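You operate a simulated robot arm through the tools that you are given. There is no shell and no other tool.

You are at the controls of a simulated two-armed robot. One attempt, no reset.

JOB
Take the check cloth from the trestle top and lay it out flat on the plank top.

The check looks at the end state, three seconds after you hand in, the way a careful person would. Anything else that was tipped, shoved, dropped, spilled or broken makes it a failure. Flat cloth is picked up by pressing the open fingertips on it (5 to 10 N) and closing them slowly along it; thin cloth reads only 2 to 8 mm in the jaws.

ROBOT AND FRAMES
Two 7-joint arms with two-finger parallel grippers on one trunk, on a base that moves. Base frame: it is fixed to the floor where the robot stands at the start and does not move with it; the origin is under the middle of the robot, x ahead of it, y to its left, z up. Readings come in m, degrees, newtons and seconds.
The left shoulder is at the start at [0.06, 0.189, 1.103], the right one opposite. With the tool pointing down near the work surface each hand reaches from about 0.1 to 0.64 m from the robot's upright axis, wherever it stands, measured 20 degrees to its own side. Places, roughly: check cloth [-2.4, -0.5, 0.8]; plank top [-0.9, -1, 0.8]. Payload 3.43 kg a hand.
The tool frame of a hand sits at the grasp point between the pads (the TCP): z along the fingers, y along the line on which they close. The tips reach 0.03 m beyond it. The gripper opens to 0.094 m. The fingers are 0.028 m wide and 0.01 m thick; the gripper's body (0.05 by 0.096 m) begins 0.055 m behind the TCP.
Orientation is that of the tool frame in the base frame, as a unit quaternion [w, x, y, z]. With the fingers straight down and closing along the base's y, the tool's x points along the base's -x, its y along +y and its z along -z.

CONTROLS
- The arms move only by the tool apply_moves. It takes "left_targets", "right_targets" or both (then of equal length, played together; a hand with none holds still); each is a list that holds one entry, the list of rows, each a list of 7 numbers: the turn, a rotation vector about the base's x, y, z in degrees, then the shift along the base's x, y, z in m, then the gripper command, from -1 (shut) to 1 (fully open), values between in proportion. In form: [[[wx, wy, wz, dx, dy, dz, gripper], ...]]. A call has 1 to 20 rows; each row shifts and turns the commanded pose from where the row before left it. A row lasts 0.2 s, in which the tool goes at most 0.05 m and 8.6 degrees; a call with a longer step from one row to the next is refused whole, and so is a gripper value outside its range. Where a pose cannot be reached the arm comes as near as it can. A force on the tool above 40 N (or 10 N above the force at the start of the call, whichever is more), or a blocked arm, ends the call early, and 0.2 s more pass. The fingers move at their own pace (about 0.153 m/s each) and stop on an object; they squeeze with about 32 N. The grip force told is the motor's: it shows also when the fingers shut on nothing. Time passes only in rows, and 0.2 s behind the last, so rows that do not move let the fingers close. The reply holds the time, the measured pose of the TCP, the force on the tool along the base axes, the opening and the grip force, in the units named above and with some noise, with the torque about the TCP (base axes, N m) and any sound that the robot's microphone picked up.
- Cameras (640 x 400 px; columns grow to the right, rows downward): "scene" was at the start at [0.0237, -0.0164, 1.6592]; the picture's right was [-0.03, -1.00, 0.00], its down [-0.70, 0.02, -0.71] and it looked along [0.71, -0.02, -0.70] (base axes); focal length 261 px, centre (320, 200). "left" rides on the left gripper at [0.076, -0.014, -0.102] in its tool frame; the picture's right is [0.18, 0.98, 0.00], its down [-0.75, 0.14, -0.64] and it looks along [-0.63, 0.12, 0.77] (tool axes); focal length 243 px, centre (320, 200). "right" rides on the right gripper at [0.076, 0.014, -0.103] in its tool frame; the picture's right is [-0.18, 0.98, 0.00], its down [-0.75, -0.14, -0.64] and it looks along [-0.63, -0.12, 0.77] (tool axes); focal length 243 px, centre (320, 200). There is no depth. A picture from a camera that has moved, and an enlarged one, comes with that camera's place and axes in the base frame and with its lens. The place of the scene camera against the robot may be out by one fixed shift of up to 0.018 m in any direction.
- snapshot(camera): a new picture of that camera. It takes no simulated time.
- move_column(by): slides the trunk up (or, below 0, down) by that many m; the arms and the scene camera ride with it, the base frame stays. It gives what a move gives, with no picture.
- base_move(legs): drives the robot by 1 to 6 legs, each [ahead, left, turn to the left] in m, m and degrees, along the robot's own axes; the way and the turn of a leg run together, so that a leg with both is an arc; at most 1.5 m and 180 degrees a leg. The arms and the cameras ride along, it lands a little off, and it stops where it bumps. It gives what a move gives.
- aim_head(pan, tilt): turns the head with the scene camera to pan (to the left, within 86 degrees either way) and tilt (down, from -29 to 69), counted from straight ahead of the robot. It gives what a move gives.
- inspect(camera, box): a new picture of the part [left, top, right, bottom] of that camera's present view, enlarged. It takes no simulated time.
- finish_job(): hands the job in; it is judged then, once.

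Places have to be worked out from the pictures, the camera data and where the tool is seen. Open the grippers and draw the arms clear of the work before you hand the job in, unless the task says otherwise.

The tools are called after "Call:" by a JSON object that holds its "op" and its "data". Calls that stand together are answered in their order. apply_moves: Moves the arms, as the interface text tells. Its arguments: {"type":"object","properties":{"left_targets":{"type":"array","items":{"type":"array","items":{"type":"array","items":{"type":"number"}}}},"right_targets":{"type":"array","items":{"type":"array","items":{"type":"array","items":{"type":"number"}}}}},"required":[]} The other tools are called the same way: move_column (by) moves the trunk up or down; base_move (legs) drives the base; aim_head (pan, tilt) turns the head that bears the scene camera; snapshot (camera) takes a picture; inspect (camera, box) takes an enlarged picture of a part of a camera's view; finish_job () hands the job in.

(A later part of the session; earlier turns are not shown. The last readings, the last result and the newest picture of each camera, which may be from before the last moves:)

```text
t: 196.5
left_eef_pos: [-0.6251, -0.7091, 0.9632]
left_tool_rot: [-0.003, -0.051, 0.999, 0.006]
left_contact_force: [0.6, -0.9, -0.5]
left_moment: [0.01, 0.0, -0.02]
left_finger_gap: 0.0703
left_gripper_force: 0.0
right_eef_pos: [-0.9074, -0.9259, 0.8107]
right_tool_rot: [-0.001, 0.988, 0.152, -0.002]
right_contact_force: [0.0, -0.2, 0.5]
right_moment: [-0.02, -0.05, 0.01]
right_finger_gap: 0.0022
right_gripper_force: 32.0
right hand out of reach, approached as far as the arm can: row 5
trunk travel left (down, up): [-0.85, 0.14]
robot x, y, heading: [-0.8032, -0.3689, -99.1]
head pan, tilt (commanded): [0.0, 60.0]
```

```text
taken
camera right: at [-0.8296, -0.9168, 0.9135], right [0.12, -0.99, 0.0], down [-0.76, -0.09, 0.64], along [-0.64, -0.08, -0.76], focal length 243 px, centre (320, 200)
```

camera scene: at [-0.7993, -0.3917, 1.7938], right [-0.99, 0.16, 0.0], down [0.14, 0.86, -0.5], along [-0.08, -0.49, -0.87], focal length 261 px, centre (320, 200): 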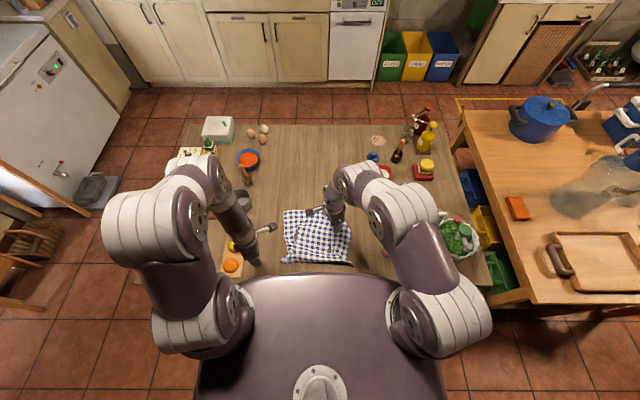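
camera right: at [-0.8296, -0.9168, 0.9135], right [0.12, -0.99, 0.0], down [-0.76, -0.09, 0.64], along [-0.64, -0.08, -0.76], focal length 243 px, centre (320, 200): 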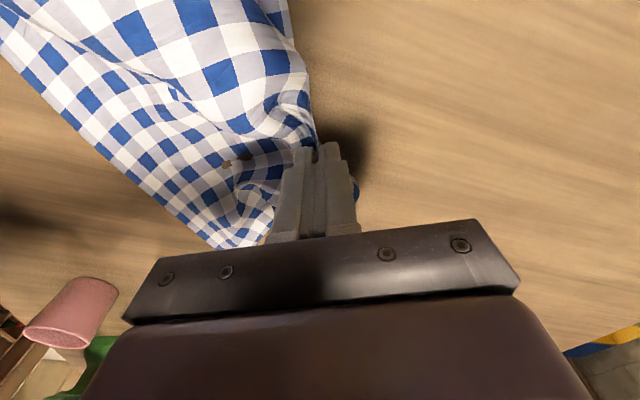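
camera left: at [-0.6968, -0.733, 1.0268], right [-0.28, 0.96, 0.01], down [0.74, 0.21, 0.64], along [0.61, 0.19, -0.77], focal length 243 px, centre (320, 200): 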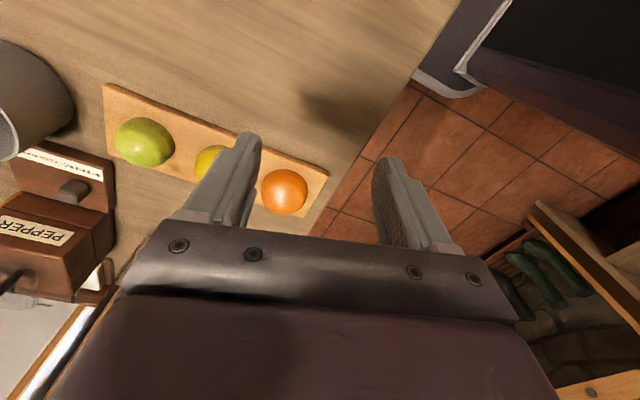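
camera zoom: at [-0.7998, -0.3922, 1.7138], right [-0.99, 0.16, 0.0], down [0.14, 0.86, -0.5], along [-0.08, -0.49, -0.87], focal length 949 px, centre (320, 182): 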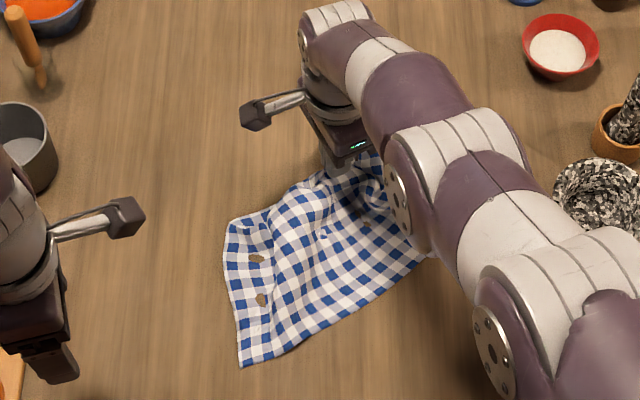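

The whole cloth slides along rather than straightening. I set it down and release here, then reassess from a clear view.

Call:
{"op": "apply_moves", "data": {"right_targets": [[[0, 0, 0, 0, 0.005, -0.008, -1], [0, 0, 0, 0, 0, -0.006, -1], [0, 0, 0, 0, 0, 0, -0.8], [0, 0, 0, 0, 0, 0, -0.5], [0, 0, 0, 0, 0, 0, -0.2], [0, 0, 0, 0, 0, 0, 0.2], [0, 0, 0, 0, 0, 0, 0.5], [0, 0, 0, 0, 0, 0, 0.5], [0, 0, 0, 0, 0, 0.03, 0.5], [0, 0, 0, 0, 0, 0.04, 0.5], [0, 0, 0, 0, 0, 0.04, 0.5], [0, 0, 0, -0.02, 0.03, 0.03, 0.5], [0, 0, 0, -0.03, 0.03, 0, 0.5], [0, 0, 0, -0.03, 0.03, 0, 0.5], [0, 0, 0, -0.03, 0.03, 0, 0.5], [0, 0, 0, -0.03, 0.03, 0, 0.5], [0, 0, 0, 0, 0, 0, 0.5]]]}}

Call:
{"op": "inspect", "data": {"camera": "scene", "box": [255, 150, 385, 260]}}

Call:
{"op": "snapshot", "data": {"camera": "right"}}

```text
t: 200.1
left_eef_pos: [-0.6251, -0.7094, 0.9624]
left_tool_rot: [-0.002, -0.052, 0.999, 0.006]
left_contact_force: [0.4, 0.0, 0.0]
left_moment: [0.0, -0.02, -0.02]
left_finger_gap: 0.0706
left_gripper_force: 0.1
right_eef_pos: [-1.0475, -0.7695, 0.9368]
right_tool_rot: [-0.001, 0.988, 0.151, -0.002]
right_contact_force: [0.5, 0.0, 0.2]
right_moment: [0.02, 0.01, -0.01]
right_finger_gap: 0.0704
right_gripper_force: 0.1
trunk travel left (down, up): [-0.85, 0.14]
robot x, y, heading: [-0.8015, -0.3689, -99.0]
head pan, tilt (commanded): [0.0, 60.0]
```

```text
3.64 times, centred on (320, 205) of scene
camera zoom: at [-0.799, -0.3926, 1.7138], right [-0.99, 0.16, 0.0], down [0.14, 0.86, -0.5], along [-0.08, -0.49, -0.87], focal length 949 px, centre (320, 182)
```

zoom: 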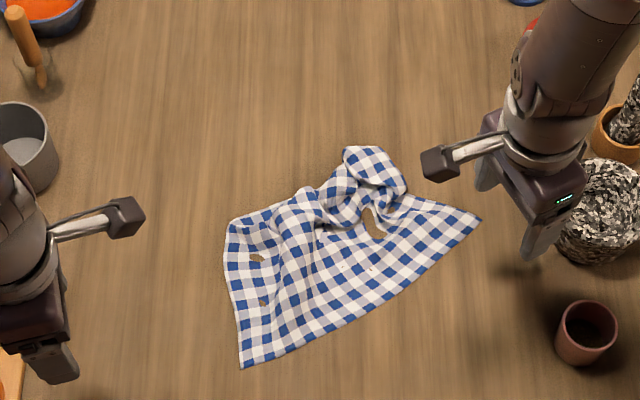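

```text
taken
camera right: at [-0.9695, -0.7604, 1.0395], right [0.12, -0.99, 0.0], down [-0.76, -0.09, 0.65], along [-0.64, -0.08, -0.76], focal length 243 px, centre (320, 200)
```

right: 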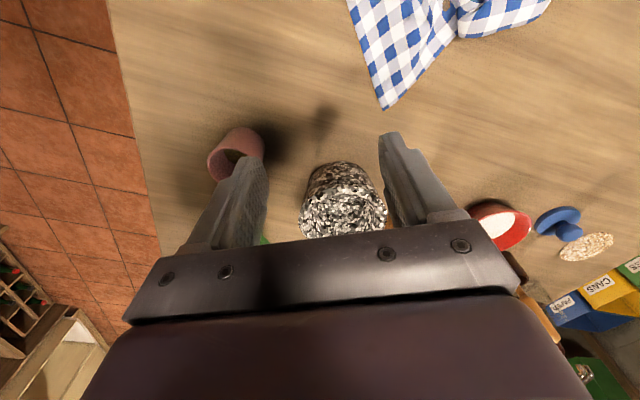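

The far side is crumpled again, but the near edge D(-0.769,-0.707)–C(-1.057,-0.841) is clean and straight. I'll repeat the corner lift that worked, this time gripping both true corners symmetrically. I turn and position both fully opened grippers above D and C.

Call:
{"op": "apply_moves", "data": {"left_targets": [[[0, 0, -8.34, -0.011, -0.0017, 0.0, 1], [0, 0, -8.34, -0.011, -0.0017, 0.0, 1], [0, 0, -8.34, -0.011, -0.0017, 0.0, 1], [0, 0, -8.34, -0.011, -0.0017, 0.0, 1], [0, 0, -8.34, -0.011, -0.0017, 0.0, 1], [0, 0, -8.34, -0.011, -0.0017, 0.0, 1], [0, 0, -8.34, -0.011, -0.0017, 0.0, 1], [0, 0, -8.34, -0.011, -0.0017, 0.0, 1], [0, 0, -8.34, -0.011, -0.0017, 0.0, 1], [0, 0, -8.34, -0.011, -0.0017, 0.0, 1], [0, 0, -8.34, -0.011, -0.0017, 0.0, 1], [0, 0, -8.34, -0.011, -0.0017, 0.0, 1], [0, 0, -8.34, -0.011, -0.0016, 0.0, 1], [0, 0, -8.34, -0.0105, -0.0015, 0.0, 1], [0, 0, 0, 0, 0, -0.03, 1], [0, 0, 0, 0, 0, -0.03, 1], [0, 0, 0, 0, 0, -0.03, 1], [0, 0, 0, 0, 0, 0, 1]]], "right_targets": [[[0, 0, -7.62, 0.0033, -0.0163, 0, 1], [0, 0, -7.62, 0.0033, -0.0163, 0, 1], [0, 0, -7.62, 0.0033, -0.0163, 0, 1], [0, 0, -7.62, 0.0034, -0.0163, 0, 1], [0, 0, -7.62, 0.0034, -0.0162, 0, 1], [0, 0, 0, 0, 0, 0, 1], [0, 0, 0, 0, 0, 0, 1], [0, 0, 0, 0, 0, 0, 1], [0, 0, 0, 0, 0, 0, 1], [0, 0, 0, 0, 0, 0, 1], [0, 0, 0, 0, 0, 0, 1], [0, 0, 0, 0, 0, 0, 1], [0, 0, 0, 0, 0, 0, 1], [0, 0, 0, 0, 0, 0, 1], [0, 0, 0, 0, 0, -0.03, 1], [0, 0, 0, 0, 0, -0.03, 1], [0, 0, 0, 0, 0, -0.01, 1], [0, 0, 0, 0, 0, 0, 1]]]}}

Call:
{"op": "snapshot", "data": {"camera": "left"}}

Call:
{"op": "snapshot", "data": {"camera": "right"}}

Call:
{"op": "snapshot", "data": {"camera": "scene"}}

```text
t: 203.9
left_eef_pos: [-0.773, -0.731, 0.8721]
left_tool_rot: [0.004, 0.805, 0.593, 0.005]
left_contact_force: [-0.1, 0.2, -0.1]
left_moment: [-0.02, 0.01, -0.01]
left_finger_gap: 0.0941
left_gripper_force: 0.0
left hand out of reach, approached as far as the arm can: row 14
right_eef_pos: [-1.03, -0.8512, 0.8668]
right_tool_rot: [-0.001, 0.984, -0.179, -0.001]
right_contact_force: [0.1, 0.3, -0.2]
right_moment: [-0.01, -0.02, 0.0]
right_finger_gap: 0.094
right_gripper_force: 0.0
trunk travel left (down, up): [-0.85, 0.14]
robot x, y, heading: [-0.8, -0.3702, -98.7]
head pan, tilt (commanded): [0.0, 60.0]
```

```text
taken
camera left: at [-0.7644, -0.6545, 0.9755], right [0.99, -0.12, 0.01], down [-0.1, -0.76, 0.64], along [-0.07, -0.64, -0.77], focal length 243 px, centre (320, 200)
```

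left: 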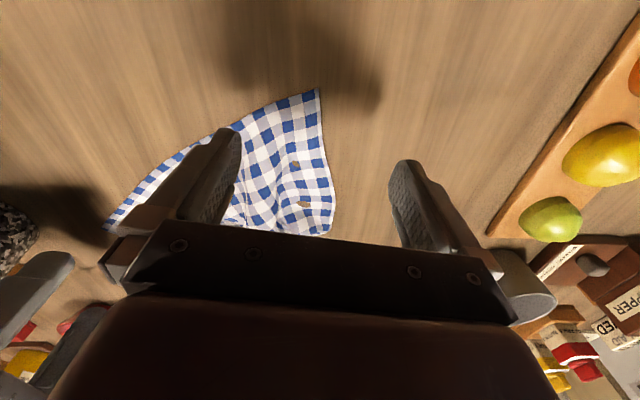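

```text
taken
camera right: at [-0.9636, -0.8916, 0.9697], right [-0.52, -0.85, 0.0], down [-0.65, 0.4, 0.64], along [-0.55, 0.34, -0.76], focal length 243 px, centre (320, 200)
```

right: 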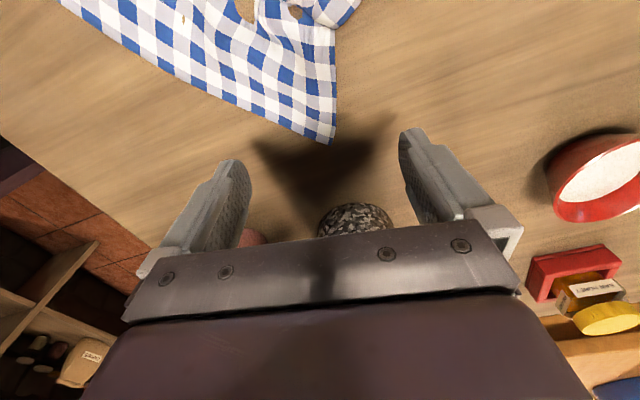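

```text
taken
camera scene: at [-0.7998, -0.3918, 1.7138], right [-0.99, 0.16, 0.0], down [0.14, 0.86, -0.5], along [-0.08, -0.49, -0.87], focal length 261 px, centre (320, 200)
```

scene: 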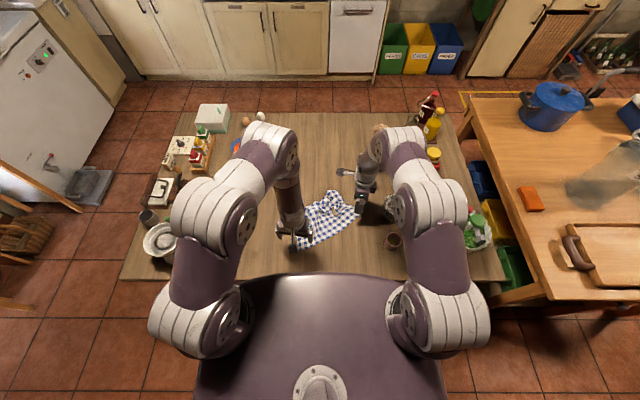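

Refined: the wedge centre for D is about (-0.785,-0.739) and for C (-1.025,-0.845). I adjust both positions and the right gripper's angle, then lower to near the table.

Call:
{"op": "apply_moves", "data": {"left_targets": [[[0, 0, 0, -0.006, -0.0042, 0, 0.8], [0, 0, 0, -0.0059, -0.0042, 0, 0.8], [0, 0, 0, 0, 0, -0.03, 0.8], [0, 0, 0, 0, 0, -0.025, 0.8], [0, 0, 0, 0, 0, -0.015, 0.8], [0, 0, 0, 0, 0, 0, 0.8]]], "right_targets": [[[0, 0, 8.3, 0.0025, 0.003, 0, 0.6], [0, 0, 8.3, 0.0025, 0.003, 0, 0.6], [0, 0, 0, 0, 0, -0.03, 0.6], [0, 0, 0, 0, 0, -0.025, 0.6], [0, 0, 0, 0, 0, -0.01, 0.6], [0, 0, 0, 0, 0, 0, 0.6]]]}}

Call:
{"op": "snapshot", "data": {"camera": "left"}}

Call:
{"op": "snapshot", "data": {"camera": "right"}}

```text
t: 205.3
left_eef_pos: [-0.7859, -0.7405, 0.8032]
left_tool_rot: [0.004, 0.806, 0.592, 0.005]
left_contact_force: [-0.4, 0.3, -0.8]
left_moment: [-0.02, 0.02, 0.03]
left_finger_gap: 0.0844
left_gripper_force: 0.1
right_eef_pos: [-1.026, -0.8449, 0.8008]
right_tool_rot: [0.0, 0.999, -0.034, -0.001]
right_contact_force: [-0.3, 0.2, 0.0]
right_moment: [0.01, 0.0, 0.0]
right_finger_gap: 0.0752
right_gripper_force: 0.1
trunk travel left (down, up): [-0.85, 0.14]
robot x, y, heading: [-0.7998, -0.3703, -99.0]
head pan, tilt (commanded): [0.0, 60.0]
```

```text
taken
camera left: at [-0.7764, -0.6634, 0.9062], right [0.99, -0.12, 0.01], down [-0.1, -0.76, 0.64], along [-0.07, -0.64, -0.77], focal length 243 px, centre (320, 200)
```

left: 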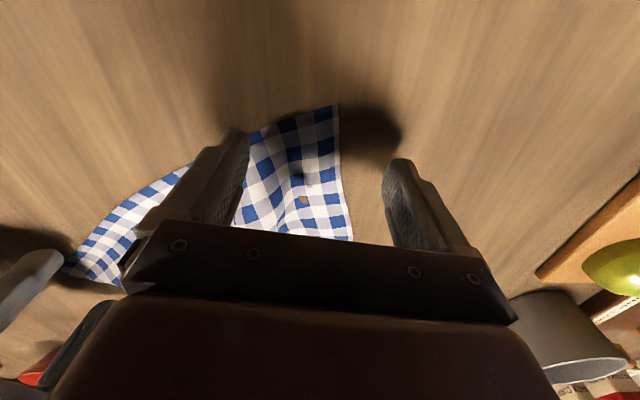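

```text
taken
camera right: at [-0.9506, -0.8657, 0.9044], right [-0.25, -0.97, 0.0], down [-0.74, 0.19, 0.64], along [-0.62, 0.16, -0.76], focal length 243 px, centre (320, 200)
```

right: 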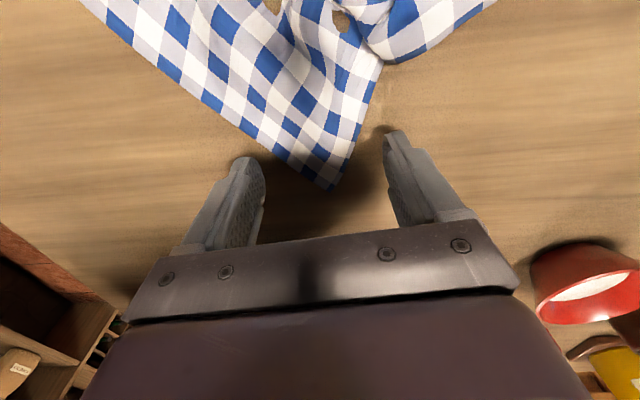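

The right straddles C well. For the left I try turning another 12° to align better with D's wedge.

Call:
{"op": "apply_moves", "data": {"left_targets": [[[0, 0, -6, 0, 0, 0, 1], [0, 0, -6, 0, 0, 0, 1], [0, 0, 0, 0, 0, 0, 1], [0, 0, 0, 0, 0, 0, 1]]]}}

Call:
{"op": "snapshot", "data": {"camera": "left"}}

```text
t: 206.3
left_eef_pos: [-0.7852, -0.7396, 0.8037]
left_tool_rot: [0.005, 0.864, 0.504, 0.005]
left_contact_force: [-0.3, -0.4, 0.2]
left_moment: [-0.01, 0.02, 0.01]
left_finger_gap: 0.0941
left_gripper_force: 0.1
right_eef_pos: [-1.0253, -0.8457, 0.8022]
right_tool_rot: [-0.001, 0.999, -0.036, -0.002]
right_contact_force: [0.4, 0.0, 0.0]
right_moment: [0.01, 0.0, -0.01]
right_finger_gap: 0.0752
right_gripper_force: 0.0
trunk travel left (down, up): [-0.85, 0.14]
robot x, y, heading: [-0.8005, -0.3724, -98.9]
head pan, tilt (commanded): [0.0, 60.0]
```

```text
taken
camera left: at [-0.7605, -0.667, 0.906], right [0.95, -0.32, 0.01], down [-0.26, -0.72, 0.64], along [-0.2, -0.61, -0.77], focal length 243 px, centre (320, 200)
```

left: 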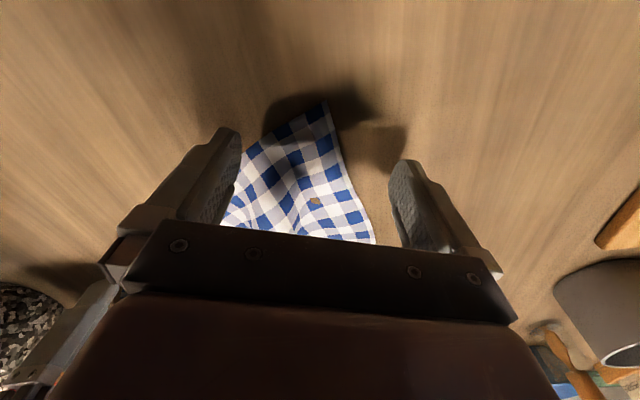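

Now both straddle their corners symmetrically. I touch down.

Call:
{"op": "apply_moves", "data": {"left_targets": [[[0, 0, 0, 0, 0, -0.005, 1], [0, 0, 0, 0, 0, -0.004, 1], [0, 0, 0, 0, 0, -0.0015, 1], [0, 0, 0, 0, 0, 0, 1]]], "right_targets": [[[0, 0, 0, 0, 0, -0.005, 0.6], [0, 0, 0, 0, 0, -0.003, 0.6], [0, 0, 0, 0, 0, -0.001, 0.6], [0, 0, 0, 0, 0, 0, 0.6]]]}}

```text
t: 207.3
left_eef_pos: [-0.7854, -0.7404, 0.7923]
left_tool_rot: [0.005, 0.863, 0.505, 0.005]
left_contact_force: [0.2, 0.5, 0.2]
left_moment: [-0.01, 0.04, -0.01]
left_finger_gap: 0.094
left_gripper_force: 0.2
right_eef_pos: [-1.0255, -0.8449, 0.7925]
right_tool_rot: [-0.002, 0.999, -0.036, -0.002]
right_contact_force: [0.0, 1.2, -0.2]
right_moment: [0.0, 0.02, 0.01]
right_finger_gap: 0.0751
right_gripper_force: 0.0
trunk travel left (down, up): [-0.85, 0.14]
robot x, y, heading: [-0.8022, -0.3723, -99.2]
head pan, tilt (commanded): [0.0, 60.0]
```

Call:
{"op": "apply_moves", "data": {"left_targets": [[[0, 0, 0, 0, 0, -0.001, 1], [0, 0, 0, 0, 0, -0.0007, 1], [0, 0, 0, 0, 0, 0, 1]]], "right_targets": [[[0, 0, 0, 0, 0, -0.001, 0.6], [0, 0, 0, 0, 0, -0.0008, 0.6], [0, 0, 0, 0, 0, 0, 0.6]]]}}

```text
t: 208.1
left_eef_pos: [-0.7857, -0.7414, 0.7907]
left_tool_rot: [0.007, 0.863, 0.505, 0.003]
left_contact_force: [1.4, -1.0, 29.0]
left_moment: [0.34, 1.41, 0.03]
left_finger_gap: 0.0931
left_gripper_force: 0.0
right_eef_pos: [-1.0261, -0.8446, 0.7926]
right_tool_rot: [0.0, 0.999, -0.036, -0.001]
right_contact_force: [-0.3, -0.7, -0.2]
right_moment: [-0.02, 0.0, 0.03]
right_finger_gap: 0.0754
right_gripper_force: 0.0
trunk travel left (down, up): [-0.85, 0.14]
robot x, y, heading: [-0.7969, -0.3703, -99.1]
head pan, tilt (commanded): [0.0, 60.0]
```

The left presses 29 N all on its inner finger, so I raise it 1.5 mm and tilt 0.8° to level the fingers; the right goes down 1 mm more.

Call:
{"op": "apply_moves", "data": {"left_targets": [[[0.39, 0.7, 0, 0, 0, 0.0015, 1], [0, 0, 0, 0, 0, 0, 1], [0, 0, 0, 0, 0, 0, 1]]], "right_targets": [[[0, 0, 0, 0, 0, -0.0006, 0.6], [0, 0, 0, 0, 0, -0.0004, 0.6], [0, 0, 0, 0, 0, 0, 0.6]]]}}

```text
t: 208.9
left_eef_pos: [-0.7857, -0.738, 0.7914]
left_tool_rot: [-0.001, 0.863, 0.504, 0.001]
left_contact_force: [-0.2, -0.4, 0.7]
left_moment: [-0.02, 0.02, 0.01]
left_finger_gap: 0.0941
left_gripper_force: 0.0
right_eef_pos: [-1.0256, -0.8452, 0.7916]
right_tool_rot: [0.0, 0.999, -0.035, -0.002]
right_contact_force: [-0.9, 1.9, 16.4]
right_moment: [0.62, -0.23, 0.07]
right_finger_gap: 0.0758
right_gripper_force: 0.3
trunk travel left (down, up): [-0.85, 0.14]
robot x, y, heading: [-0.7975, -0.369, -99.1]
head pan, tilt (commanded): [0.0, 60.0]
```

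Call:
{"op": "apply_moves", "data": {"left_targets": [[[0, 0, 0, 0, 0, -0.0008, 1], [0, 0, 0, 0, 0, 0, 1], [0, 0, 0, 0, 0, 0, 1]]], "right_targets": [[[0.3, -0.02, 0, 0, 0, 0.0006, 0.6], [0, 0, 0, 0, 0, 0, 0.6], [0, 0, 0, 0, 0, 0, 0.6]]]}}

```text
t: 209.7
left_eef_pos: [-0.7842, -0.7387, 0.7912]
left_tool_rot: [0.0, 0.864, 0.504, 0.0]
left_contact_force: [-0.8, 1.1, 4.2]
left_moment: [0.09, 0.12, -0.04]
left_finger_gap: 0.094
left_gripper_force: 0.1
right_eef_pos: [-1.0253, -0.8446, 0.7914]
right_tool_rot: [-0.004, 0.999, -0.036, -0.002]
right_contact_force: [-1.6, 0.2, 10.4]
right_moment: [0.32, -0.14, 0.01]
right_finger_gap: 0.0754
right_gripper_force: 0.2
trunk travel left (down, up): [-0.85, 0.14]
robot x, y, heading: [-0.7985, -0.3684, -99.3]
head pan, tilt (commanded): [0.0, 60.0]
```

Good contact on both. I trim slightly and close slowly, first half.

Call:
{"op": "apply_moves", "data": {"left_targets": [[[0.05, 0.1, 0, 0, 0, -0.0003, 0.92], [0, 0, 0, 0, 0, 0, 0.84], [0, 0, 0, 0, 0, 0, 0.76], [0, 0, 0, 0, 0, 0, 0.68], [0, 0, 0, 0, 0, 0, 0.6], [0, 0, 0, 0, 0, 0, 0.52], [0, 0, 0, 0, 0, 0, 0.44], [0, 0, 0, 0, 0, 0, 0.36], [0, 0, 0, 0, 0, 0, 0.28], [0, 0, 0, 0, 0, 0, 0.2], [0, 0, 0, 0, 0, 0, 0.12], [0, 0, 0, 0, 0, 0, 0.04], [0, 0, 0, 0, 0, 0, -0.04], [0, 0, 0, 0, 0, 0, -0.12], [0, 0, 0, 0, 0, 0, -0.2]]], "right_targets": [[[0.12, 0, 0, 0, 0, 0, 0.55], [0, 0, 0, 0, 0, 0, 0.5], [0, 0, 0, 0, 0, 0, 0.45], [0, 0, 0, 0, 0, 0, 0.4], [0, 0, 0, 0, 0, 0, 0.34], [0, 0, 0, 0, 0, 0, 0.28], [0, 0, 0, 0, 0, 0, 0.22], [0, 0, 0, 0, 0, 0, 0.16], [0, 0, 0, 0, 0, 0, 0.1], [0, 0, 0, 0, 0, 0, 0.05], [0, 0, 0, 0, 0, 0, 0], [0, 0, 0, 0, 0, 0, -0.05], [0, 0, 0, 0, 0, 0, -0.1], [0, 0, 0, 0, 0, 0, -0.15], [0, 0, 0, 0, 0, 0, -0.2]]]}}

Call:
{"op": "snapshot", "data": {"camera": "left"}}

Call:
{"op": "snapshot", "data": {"camera": "right"}}

```text
t: 212.9
left_eef_pos: [-0.7846, -0.7393, 0.7914]
left_tool_rot: [-0.001, 0.863, 0.505, 0.0]
left_contact_force: [2.6, -1.3, 18.1]
left_moment: [0.01, 0.32, 0.02]
left_finger_gap: 0.036
left_gripper_force: 0.0
right_eef_pos: [-1.025, -0.8452, 0.792]
right_tool_rot: [-0.004, 0.999, -0.035, -0.002]
right_contact_force: [0.2, -0.8, -0.4]
right_moment: [0.02, -0.01, 0.0]
right_finger_gap: 0.0376
right_gripper_force: 0.1
trunk travel left (down, up): [-0.85, 0.14]
robot x, y, heading: [-0.8057, -0.3726, -98.9]
head pan, tilt (commanded): [0.0, 60.0]
```

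```text
taken
camera left: at [-0.7587, -0.6671, 0.8945], right [0.95, -0.32, 0.0], down [-0.25, -0.73, 0.64], along [-0.21, -0.61, -0.77], focal length 243 px, centre (320, 200)
```

left: 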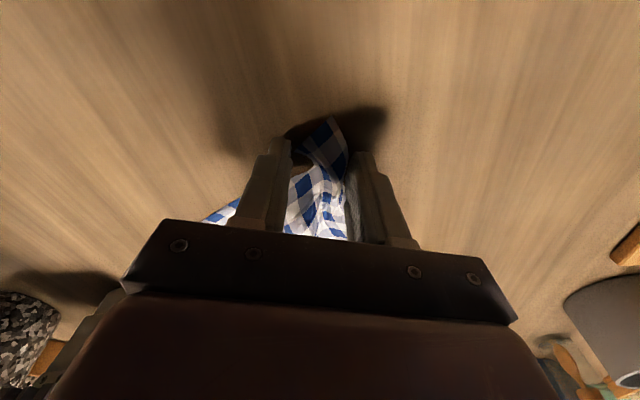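

```text
taken
camera right: at [-0.9496, -0.8659, 0.894], right [-0.25, -0.97, -0.01], down [-0.74, 0.19, 0.65], along [-0.62, 0.17, -0.76], focal length 243 px, centre (320, 200)
```

right: 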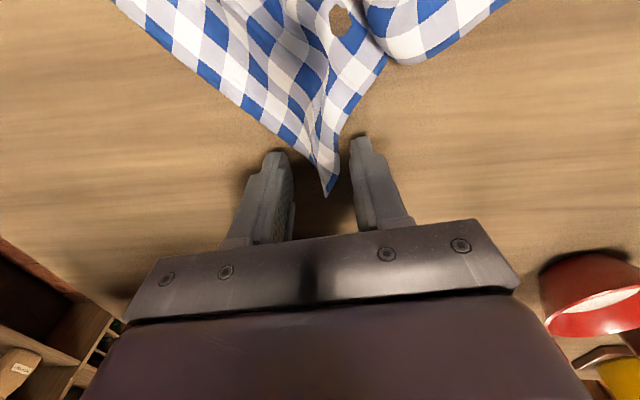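

Both wedges are gathering. The right has lifted off slightly, so I lower it 0.8 mm while continuing to close.

Call:
{"op": "apply_moves", "data": {"left_targets": [[[0, 0, 0, 0, 0, 0.0004, -0.25], [0, 0, 0, 0, 0, 0, -0.3], [0, 0, 0, 0, 0, 0, -0.35], [0, 0, 0, 0, 0, 0, -0.4], [0, 0, 0, 0, 0, 0, -0.46], [0, 0, 0, 0, 0, 0, -0.52], [0, 0, 0, 0, 0, 0, -0.58], [0, 0, 0, 0, 0, 0, -0.64], [0, 0, 0, 0, 0, 0, -0.7], [0, 0, 0, 0, 0, 0, -0.76], [0, 0, 0, 0, 0, 0, -0.82], [0, 0, 0, 0, 0, 0, -0.88], [0, 0, 0, 0, 0, 0, -0.94], [0, 0, 0, 0, 0, 0, -1], [0, 0, 0, 0, 0, 0, -1], [0, 0, 0, 0, 0, 0, -1]]], "right_targets": [[[0, 0, 0, 0, 0, -0.0005, -0.22], [0, 0, 0, 0, 0, -0.0003, -0.28], [0, 0, 0, 0, 0, 0, -0.34], [0, 0, 0, 0, 0, 0, -0.4], [0, 0, 0, 0, 0, 0, -0.46], [0, 0, 0, 0, 0, 0, -0.52], [0, 0, 0, 0, 0, 0, -0.58], [0, 0, 0, 0, 0, 0, -0.64], [0, 0, 0, 0, 0, 0, -0.7], [0, 0, 0, 0, 0, 0, -0.76], [0, 0, 0, 0, 0, 0, -0.82], [0, 0, 0, 0, 0, 0, -0.88], [0, 0, 0, 0, 0, 0, -0.94], [0, 0, 0, 0, 0, 0, -1], [0, 0, 0, 0, 0, 0, -1], [0, 0, 0, 0, 0, 0, -1]]]}}

Call:
{"op": "snapshot", "data": {"camera": "left"}}

Call:
{"op": "snapshot", "data": {"camera": "right"}}

```text
t: 216.3
left_eef_pos: [-0.7856, -0.7399, 0.7913]
left_tool_rot: [0.0, 0.864, 0.504, 0.0]
left_contact_force: [0.0, 0.1, 13.0]
left_moment: [-0.05, 0.15, 0.03]
left_finger_gap: 0.0029
left_gripper_force: 32.2
right_eef_pos: [-1.0261, -0.8448, 0.7906]
right_tool_rot: [-0.005, 0.999, -0.036, -0.001]
right_contact_force: [-1.2, -0.2, 0.6]
right_moment: [-0.01, 0.02, -0.02]
right_finger_gap: 0.0061
right_gripper_force: 32.1
trunk travel left (down, up): [-0.85, 0.14]
robot x, y, heading: [-0.8024, -0.3704, -99.0]
head pan, tilt (commanded): [0.0, 60.0]
```

```text
taken
camera left: at [-0.7593, -0.667, 0.8946], right [0.95, -0.32, 0.0], down [-0.25, -0.73, 0.64], along [-0.21, -0.61, -0.77], focal length 243 px, centre (320, 200)
```

left: 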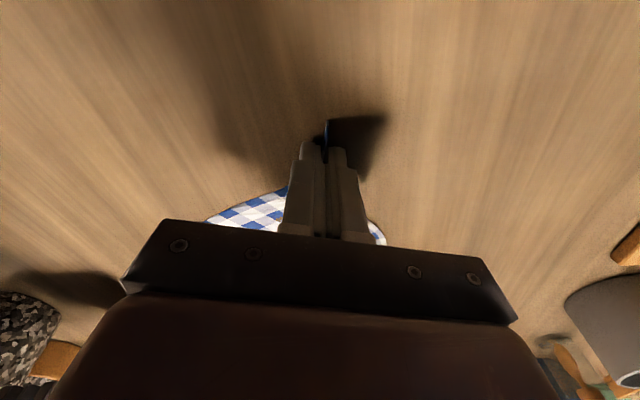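

```text
taken
camera right: at [-0.9503, -0.8659, 0.8929], right [-0.25, -0.97, -0.01], down [-0.74, 0.19, 0.65], along [-0.62, 0.17, -0.76], focal length 243 px, centre (320, 200)
```

right: 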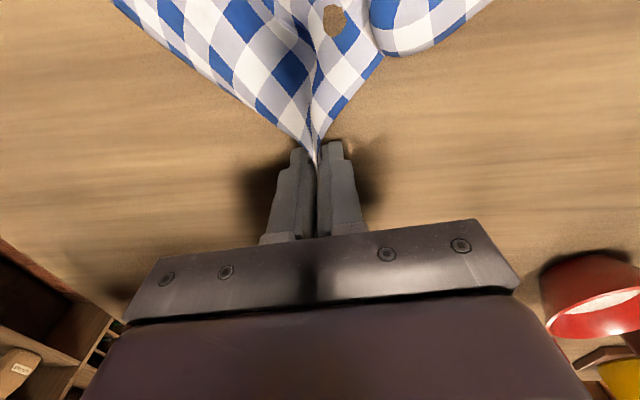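

Both corners are held (2.9 mm and 6.1 mm). I lift with the arms and the trunk so that the cloth hangs free again.

Call:
{"op": "apply_moves", "data": {"left_targets": [[[0, 0, 0, 0, 0, 0.015, -1], [0, 0, 0, 0, 0, 0.02, -1], [0, 0, 0, 0, 0, 0.02, -1], [0, 0, 0, 0, 0, 0.02, -1], [0, 0, 0, 0, 0, 0.02, -1], [0, 0, 0, 0, 0, 0.02, -1], [0, 0, 0, 0, 0, 0.02, -1], [0, 0, 0, 0, 0, 0.015, -1], [0, 0, 0, 0, 0, 0, -1]]], "right_targets": [[[0, 0, 0, 0, 0, 0.015, -1], [0, 0, 0, 0, 0, 0.02, -1], [0, 0, 0, 0, 0, 0.02, -1], [0, 0, 0, 0, 0, 0.02, -1], [0, 0, 0, 0, 0, 0.02, -1], [0, 0, 0, 0, 0, 0.02, -1], [0, 0, 0, 0, 0, 0.02, -1], [0, 0, 0, 0, 0, 0.015, -1], [0, 0, 0, 0, 0, 0, -1]]]}}

Call:
{"op": "move_column", "data": {"by": 0.13}}

Call:
{"op": "inspect", "data": {"camera": "scene", "box": [230, 130, 410, 270]}}

Call:
{"op": "snapshot", "data": {"camera": "right"}}

Call:
{"op": "snapshot", "data": {"camera": "left"}}

```text
t: 218.3
left_eef_pos: [-0.7869, -0.7392, 0.9419]
left_tool_rot: [-0.003, 0.864, 0.504, 0.0]
left_contact_force: [-0.5, -0.6, -0.1]
left_moment: [-0.01, -0.01, -0.01]
left_finger_gap: 0.0025
left_gripper_force: 32.6
right_eef_pos: [-1.0257, -0.8458, 0.9407]
right_tool_rot: [-0.005, 0.999, -0.036, -0.001]
right_contact_force: [0.0, 0.9, 0.7]
right_moment: [-0.01, 0.02, -0.04]
right_finger_gap: 0.0063
right_gripper_force: 31.8
trunk travel left (down, up): [-0.85, 0.14]
robot x, y, heading: [-0.8, -0.3718, -98.8]
head pan, tilt (commanded): [0.0, 60.0]
```

```text
t: 219.9
left_eef_pos: [-0.7866, -0.7406, 1.0698]
left_tool_rot: [-0.003, 0.864, 0.504, 0.001]
left_contact_force: [-0.3, 0.2, -0.6]
left_moment: [0.03, 0.02, 0.01]
left_finger_gap: 0.0024
left_gripper_force: 32.2
right_eef_pos: [-1.0253, -0.846, 1.0702]
right_tool_rot: [-0.005, 0.999, -0.036, -0.001]
right_contact_force: [0.0, -0.1, 0.2]
right_moment: [0.01, 0.03, -0.03]
right_finger_gap: 0.0063
right_gripper_force: 31.5
trunk travel left (down, up): [-0.98, 0.01]
robot x, y, heading: [-0.8042, -0.3722, -99.0]
head pan, tilt (commanded): [0.0, 60.0]
```

```text
2.86 times, centred on (320, 200) of scene
camera zoom: at [-0.8, -0.3922, 1.8437], right [-0.99, 0.16, 0.0], down [0.14, 0.86, -0.5], along [-0.08, -0.49, -0.87], focal length 746 px, centre (320, 200)
```

zoom: 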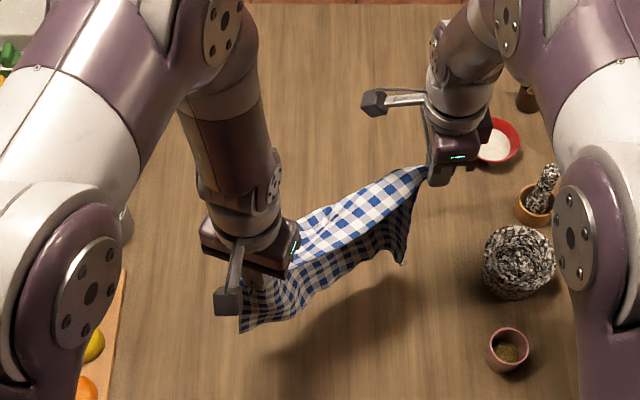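

```text
taken
camera right: at [-0.9502, -0.8669, 1.1727], right [-0.25, -0.97, -0.01], down [-0.74, 0.19, 0.65], along [-0.62, 0.17, -0.76], focal length 243 px, centre (320, 200)
```

right: 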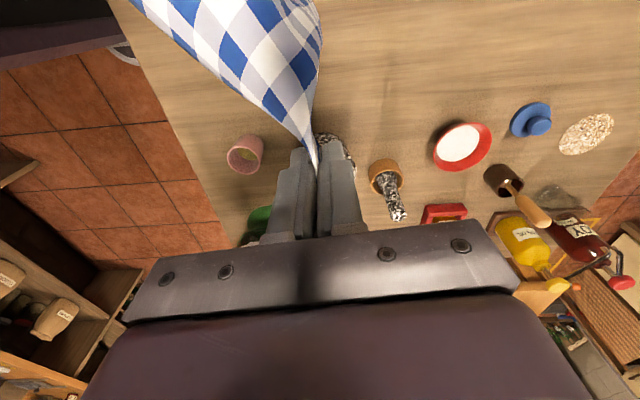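

```text
taken
camera left: at [-0.7598, -0.6677, 1.1739], right [0.95, -0.32, 0.0], down [-0.25, -0.73, 0.64], along [-0.21, -0.6, -0.77], focal length 243 px, centre (320, 200)
```

left: 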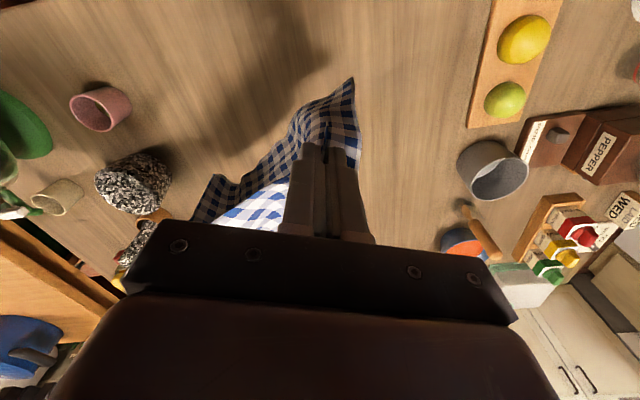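

The cloth is up. I swing the left hand forward so that both hands are level across the robot's front at about 0.54 m, raising slightly, to hang it square to the table.

Call:
{"op": "apply_moves", "data": {"left_targets": [[[0, 0, 0, 0.0048, -0.0308, 0.008, -1], [0, 0, 0, 0.0048, -0.0308, 0.008, -1], [0, 0, 0, 0.0048, -0.0308, 0.008, -1], [0, 0, 0, 0.0048, -0.0308, 0.008, -1], [0, 0, 0, 0.0048, -0.0308, 0.008, -1], [0, 0, 0, 0.0045, -0.031, 0.008, -1], [0, 0, 0, 0, 0, 0, -1], [0, 0, 0, 0, 0, 0, -1]]], "right_targets": [[[0, 0, -2.5, 0.0017, -0.0065, 0.008, -1], [0, 0, -2.5, 0.0017, -0.0065, 0.008, -1], [0, 0, -2.5, 0.0017, -0.0065, 0.008, -1], [0, 0, -2.5, 0.0017, -0.0065, 0.008, -1], [0, 0, -2.5, 0.0018, -0.0065, 0.008, -1], [0, 0, -2.5, 0.0018, -0.0065, 0.008, -1], [0, 0, 0, 0, 0, 0, -1], [0, 0, 0, 0, 0, 0, -1]]]}}

Call:
{"op": "inspect", "data": {"camera": "scene", "box": [230, 110, 410, 250]}}

Call:
{"op": "snapshot", "data": {"camera": "right"}}

Call:
{"op": "snapshot", "data": {"camera": "left"}}

```text
t: 221.7
left_eef_pos: [-0.7582, -0.9253, 1.1176]
left_tool_rot: [-0.002, 0.863, 0.505, 0.001]
left_contact_force: [0.0, 0.8, 0.9]
left_moment: [0.01, 0.0, -0.01]
left_finger_gap: 0.0028
left_gripper_force: 31.2
right_eef_pos: [-1.015, -0.8854, 1.1188]
right_tool_rot: [-0.004, 0.986, -0.165, -0.001]
right_contact_force: [0.3, -0.7, 0.1]
right_moment: [0.02, -0.03, -0.04]
right_finger_gap: 0.0063
right_gripper_force: 32.1
trunk travel left (down, up): [-0.98, 0.01]
robot x, y, heading: [-0.8022, -0.372, -99.3]
head pan, tilt (commanded): [0.0, 60.0]
```

```text
2.86 times, centred on (320, 180) of scene
camera zoom: at [-0.8, -0.3917, 1.8438], right [-0.99, 0.16, 0.0], down [0.14, 0.86, -0.5], along [-0.08, -0.49, -0.87], focal length 746 px, centre (320, 257)
```

zoom: 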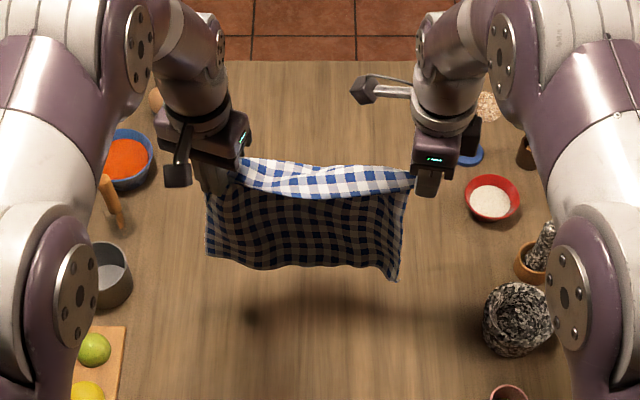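

```text
taken
camera right: at [-0.9473, -0.9245, 1.2214], right [-0.5, -0.87, -0.01], down [-0.67, 0.37, 0.65], along [-0.56, 0.33, -0.76], focal length 243 px, centre (320, 200)
```

right: 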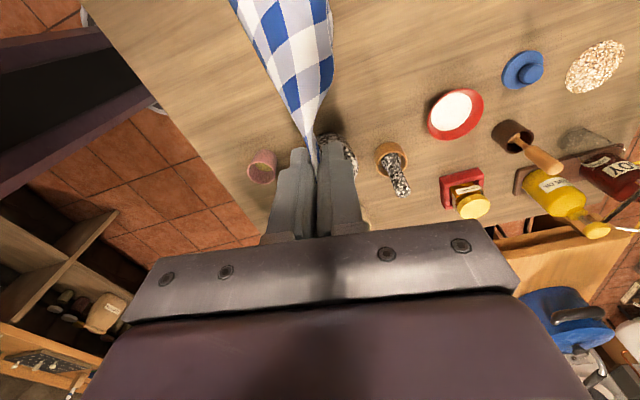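

```text
taken
camera left: at [-0.7319, -0.8532, 1.2216], right [0.95, -0.32, 0.0], down [-0.25, -0.73, 0.64], along [-0.21, -0.6, -0.77], focal length 243 px, centre (320, 200)
```

left: 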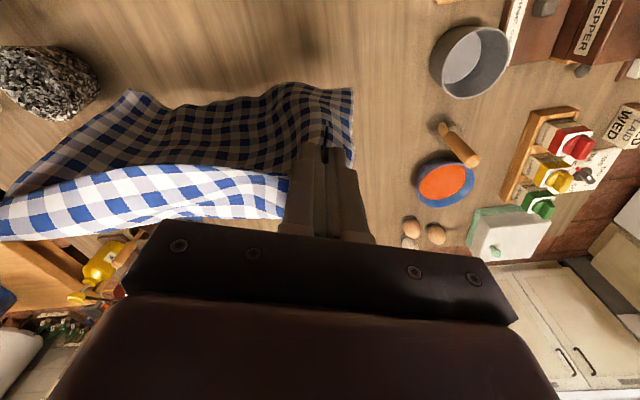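

Excellent: the cloth hangs as a wide, fully opened curtain with both lower corners unfolded. I lower it gently toward the table with slight sideways tension.

Call:
{"op": "apply_moves", "data": {"left_targets": [[[0, 0, 0, 0.002, -0.0003, -0.015, -1], [0, 0, 0, 0.002, -0.0003, -0.015, -1], [0, 0, 0, 0, 0, -0.015, -1], [0, 0, 0, 0, 0, -0.015, -1], [0, 0, 0, 0, 0, -0.015, -1], [0, 0, 0, 0, 0, 0, -1], [0, 0, 0, 0, 0, 0, -1]]], "right_targets": [[[0, 0, 0, -0.002, 0.0003, -0.015, -1], [0, 0, 0, -0.002, 0.0003, -0.015, -1], [0, 0, 0, 0, 0, -0.015, -1], [0, 0, 0, 0, 0, -0.015, -1], [0, 0, 0, 0, 0, -0.015, -1], [0, 0, 0, 0, 0, 0, -1], [0, 0, 0, 0, 0, 0, -1]]]}}

Call:
{"op": "inspect", "data": {"camera": "scene", "box": [230, 110, 410, 250]}}

Call:
{"op": "snapshot", "data": {"camera": "left"}}

```text
t: 223.3
left_eef_pos: [-0.7539, -0.9246, 1.0438]
left_tool_rot: [-0.002, 0.863, 0.505, 0.001]
left_contact_force: [-0.6, -0.1, -0.9]
left_moment: [0.03, 0.03, -0.02]
left_finger_gap: 0.0024
left_gripper_force: 32.0
right_eef_pos: [-1.0189, -0.885, 1.044]
right_tool_rot: [-0.004, 0.986, -0.166, -0.001]
right_contact_force: [0.7, -0.1, -0.5]
right_moment: [-0.02, 0.02, 0.01]
right_finger_gap: 0.0063
right_gripper_force: 31.5
trunk travel left (down, up): [-0.98, 0.01]
robot x, y, heading: [-0.7989, -0.3724, -98.8]
head pan, tilt (commanded): [0.0, 60.0]
```

```text
2.86 times, centred on (320, 180) of scene
camera zoom: at [-0.7999, -0.3919, 1.8438], right [-0.99, 0.16, 0.0], down [0.14, 0.86, -0.5], along [-0.08, -0.49, -0.87], focal length 746 px, centre (320, 257)
```

zoom: 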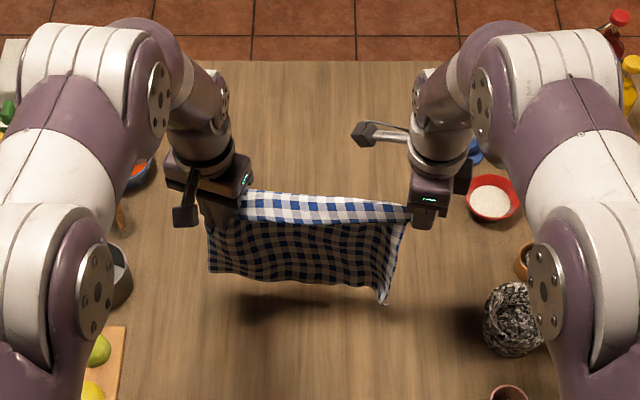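

```text
taken
camera left: at [-0.7277, -0.8534, 1.1468], right [0.95, -0.32, 0.0], down [-0.25, -0.73, 0.64], along [-0.21, -0.6, -0.77], focal length 243 px, centre (320, 200)
```

left: 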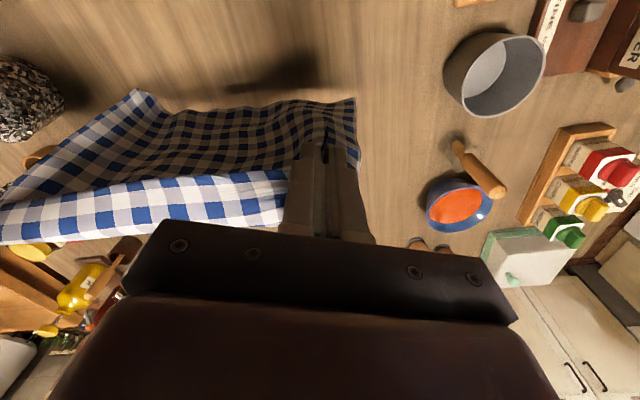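

The lower right corner points toward the robot, so this time I'll lay near-to-far: the hanging edge is set down near the table front and the hands go forward. I keep the arms still and back the base up 0.23 m, then will alternate base-forward and trunk-down steps.

Call:
{"op": "base_move", "data": {"legs": [[-0.23, 0, 0]]}}

Call:
{"op": "move_column", "data": {"by": -0.03}}

Call:
{"op": "inspect", "data": {"camera": "scene", "box": [230, 110, 410, 250]}}

Call:
{"op": "snapshot", "data": {"camera": "left"}}

Call:
{"op": "snapshot", "data": {"camera": "right"}}

```text
t: 225.0
left_eef_pos: [-0.7176, -0.7001, 1.0433]
left_tool_rot: [-0.002, 0.863, 0.505, 0.002]
left_contact_force: [-1.2, 1.1, 0.6]
left_moment: [0.02, 0.0, 0.01]
left_finger_gap: 0.0027
left_gripper_force: 32.1
right_eef_pos: [-0.9821, -0.6587, 1.0423]
right_tool_rot: [-0.005, 0.986, -0.165, 0.0]
right_contact_force: [0.3, 0.0, -0.2]
right_moment: [-0.01, -0.01, 0.03]
right_finger_gap: 0.0061
right_gripper_force: 32.5
trunk travel left (down, up): [-0.98, 0.01]
robot x, y, heading: [-0.7653, -0.1447, -99.2]
head pan, tilt (commanded): [0.0, 60.0]
```

```text
t: 225.7
left_eef_pos: [-0.7167, -0.6974, 1.0142]
left_tool_rot: [-0.001, 0.863, 0.505, 0.0]
left_contact_force: [-0.6, 0.7, 0.3]
left_moment: [-0.02, 0.01, -0.02]
left_finger_gap: 0.0027
left_gripper_force: 32.2
right_eef_pos: [-0.9824, -0.6562, 1.0134]
right_tool_rot: [-0.004, 0.986, -0.166, -0.002]
right_contact_force: [0.7, -0.1, 0.0]
right_moment: [0.0, 0.01, 0.04]
right_finger_gap: 0.0063
right_gripper_force: 31.7
trunk travel left (down, up): [-0.95, 0.04]
robot x, y, heading: [-0.7665, -0.1457, -98.9]
head pan, tilt (commanded): [0.0, 60.0]
```

```text
2.86 times, centred on (320, 180) of scene
camera zoom: at [-0.7636, -0.1632, 1.8138], right [-0.99, 0.16, 0.0], down [0.14, 0.85, -0.5], along [-0.08, -0.49, -0.87], focal length 746 px, centre (320, 257)
```

zoom: 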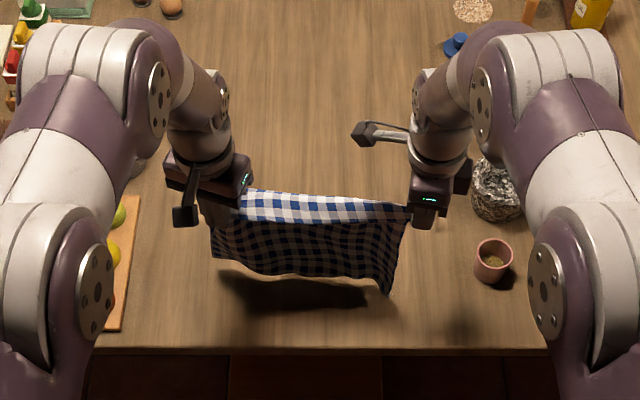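

```text
taken
camera left: at [-0.6912, -0.6253, 1.1173], right [0.95, -0.32, 0.0], down [-0.25, -0.73, 0.64], along [-0.21, -0.61, -0.77], focal length 243 px, centre (320, 200)
```

left: 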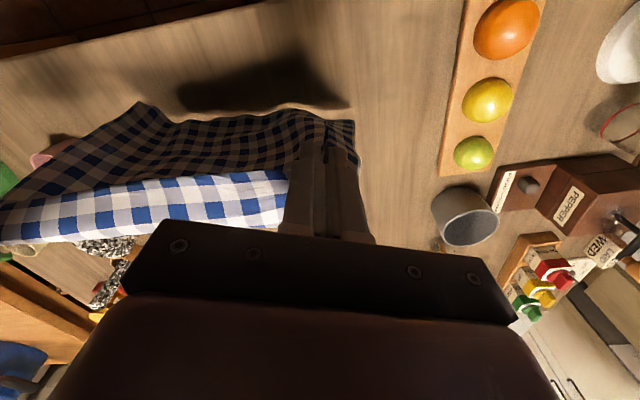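

```text
taken
camera right: at [-0.9146, -0.6964, 1.1165], right [-0.49, -0.87, -0.01], down [-0.67, 0.37, 0.65], along [-0.56, 0.32, -0.76], focal length 243 px, centre (320, 200)
```

right: 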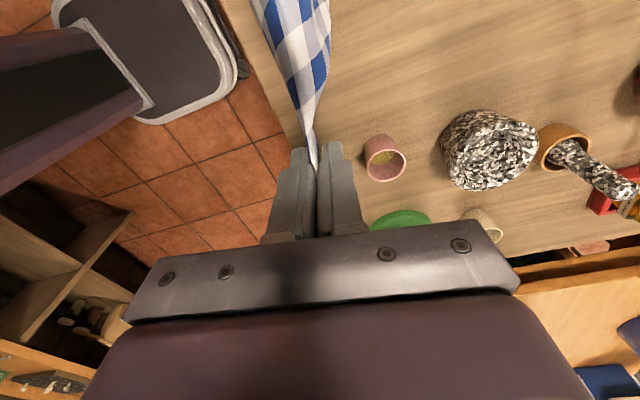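

The bottom edge hangs askew: its left end is forward, its right end toward me, because the two pinches leave the cloth in different directions. I turn the right gripper 25° so that its side also leads forward, and look again.

Call:
{"op": "apply_moves", "data": {"right_targets": [[[0, 0, -5, 0, 0, 0, -1], [0, 0, -5, 0, 0, 0, -1], [0, 0, -5, 0, 0, 0, -1], [0, 0, -5, 0, 0, 0, -1], [0, 0, -5, 0, 0, 0, -1], [0, 0, 0, 0, 0, 0, -1], [0, 0, 0, 0, 0, 0, -1]]]}}

Call:
{"op": "inspect", "data": {"camera": "scene", "box": [230, 110, 410, 250]}}

Call:
{"op": "snapshot", "data": {"camera": "left"}}

```text
t: 227.3
left_eef_pos: [-0.7181, -0.6988, 1.0138]
left_tool_rot: [-0.003, 0.863, 0.505, 0.0]
left_contact_force: [-1.4, 1.1, 0.0]
left_moment: [-0.01, 0.08, -0.03]
left_finger_gap: 0.0026
left_gripper_force: 31.8
right_eef_pos: [-0.982, -0.6584, 1.0132]
right_tool_rot: [-0.005, 0.927, -0.374, 0.0]
right_contact_force: [1.9, -0.6, 0.3]
right_moment: [0.01, 0.04, -0.02]
right_finger_gap: 0.0062
right_gripper_force: 31.8
trunk travel left (down, up): [-0.95, 0.04]
robot x, y, heading: [-0.7624, -0.145, -99.1]
head pan, tilt (commanded): [0.0, 60.0]
```

```text
2.86 times, centred on (320, 180) of scene
camera zoom: at [-0.7639, -0.1651, 1.8138], right [-0.99, 0.16, 0.0], down [0.14, 0.86, -0.5], along [-0.08, -0.49, -0.87], focal length 746 px, centre (320, 257)
```

zoom: 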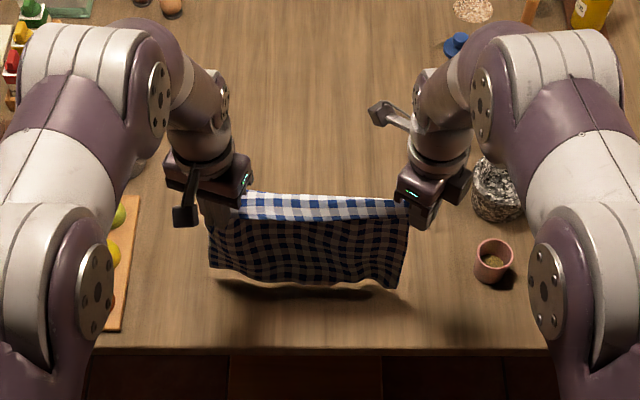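

```text
taken
camera left: at [-0.6913, -0.6264, 1.1168], right [0.95, -0.32, 0.0], down [-0.25, -0.73, 0.64], along [-0.21, -0.61, -0.77], focal length 243 px, centre (320, 200)
```

left: 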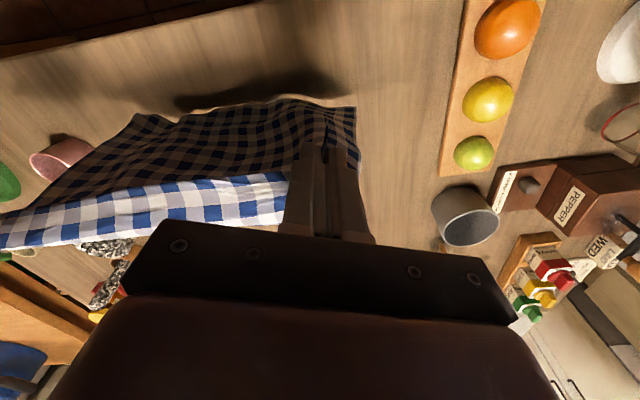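

Now the curtain hangs flat and square. I raise it 3.5 cm, drive forward again to put its lower edge over the far side of the free area.

Call:
{"op": "move_column", "data": {"by": 0.035}}

Call:
{"op": "base_move", "data": {"legs": [[0.24, 0, 0]]}}

Call:
{"op": "inspect", "data": {"camera": "scene", "box": [230, 110, 410, 250]}}

Call:
{"op": "snapshot", "data": {"camera": "left"}}

```text
t: 228.1
left_eef_pos: [-0.7171, -0.6995, 1.0487]
left_tool_rot: [-0.002, 0.863, 0.506, 0.0]
left_contact_force: [-1.4, -0.1, -0.2]
left_moment: [-0.01, 0.04, -0.02]
left_finger_gap: 0.0028
left_gripper_force: 32.3
right_eef_pos: [-0.9819, -0.6581, 1.0473]
right_tool_rot: [-0.005, 0.927, -0.374, 0.0]
right_contact_force: [1.5, -0.2, -0.8]
right_moment: [-0.01, -0.01, 0.0]
right_finger_gap: 0.0062
right_gripper_force: 32.0
trunk travel left (down, up): [-0.985, 0.005]
robot x, y, heading: [-0.7631, -0.1448, -99.1]
head pan, tilt (commanded): [0.0, 60.0]
```

```text
t: 229.9
left_eef_pos: [-0.7546, -0.9326, 1.0502]
left_tool_rot: [0.0, 0.863, 0.505, 0.0]
left_contact_force: [-2.2, 0.7, -0.1]
left_moment: [-0.01, 0.05, 0.0]
left_finger_gap: 0.0028
left_gripper_force: 31.7
right_eef_pos: [-1.0211, -0.8917, 1.048]
right_tool_rot: [-0.005, 0.927, -0.375, 0.001]
right_contact_force: [2.7, 0.0, -0.4]
right_moment: [0.0, 0.0, 0.0]
right_finger_gap: 0.006
right_gripper_force: 31.5
trunk travel left (down, up): [-0.985, 0.005]
robot x, y, heading: [-0.8, -0.3808, -99.0]
head pan, tilt (commanded): [0.0, 60.0]
```

```text
2.86 times, centred on (320, 180) of scene
camera zoom: at [-0.8008, -0.3976, 1.8488], right [-0.99, 0.16, 0.0], down [0.14, 0.85, -0.5], along [-0.08, -0.5, -0.87], focal length 746 px, centre (320, 257)
```

zoom: 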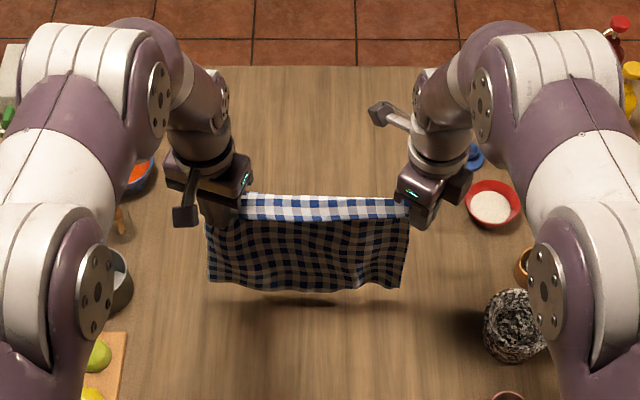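

```text
taken
camera left: at [-0.7285, -0.86, 1.1526], right [0.95, -0.32, 0.0], down [-0.25, -0.73, 0.64], along [-0.21, -0.61, -0.77], focal length 243 px, centre (320, 200)
```

left: 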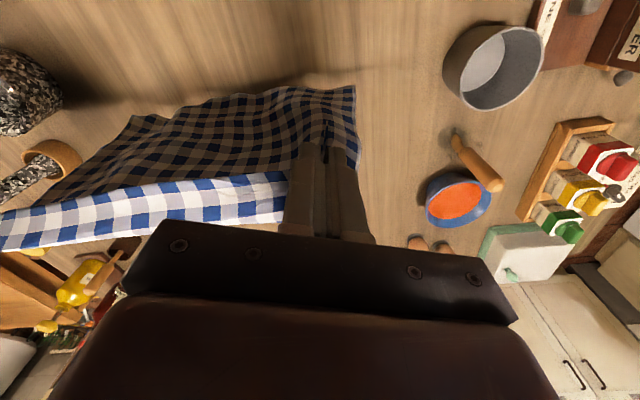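

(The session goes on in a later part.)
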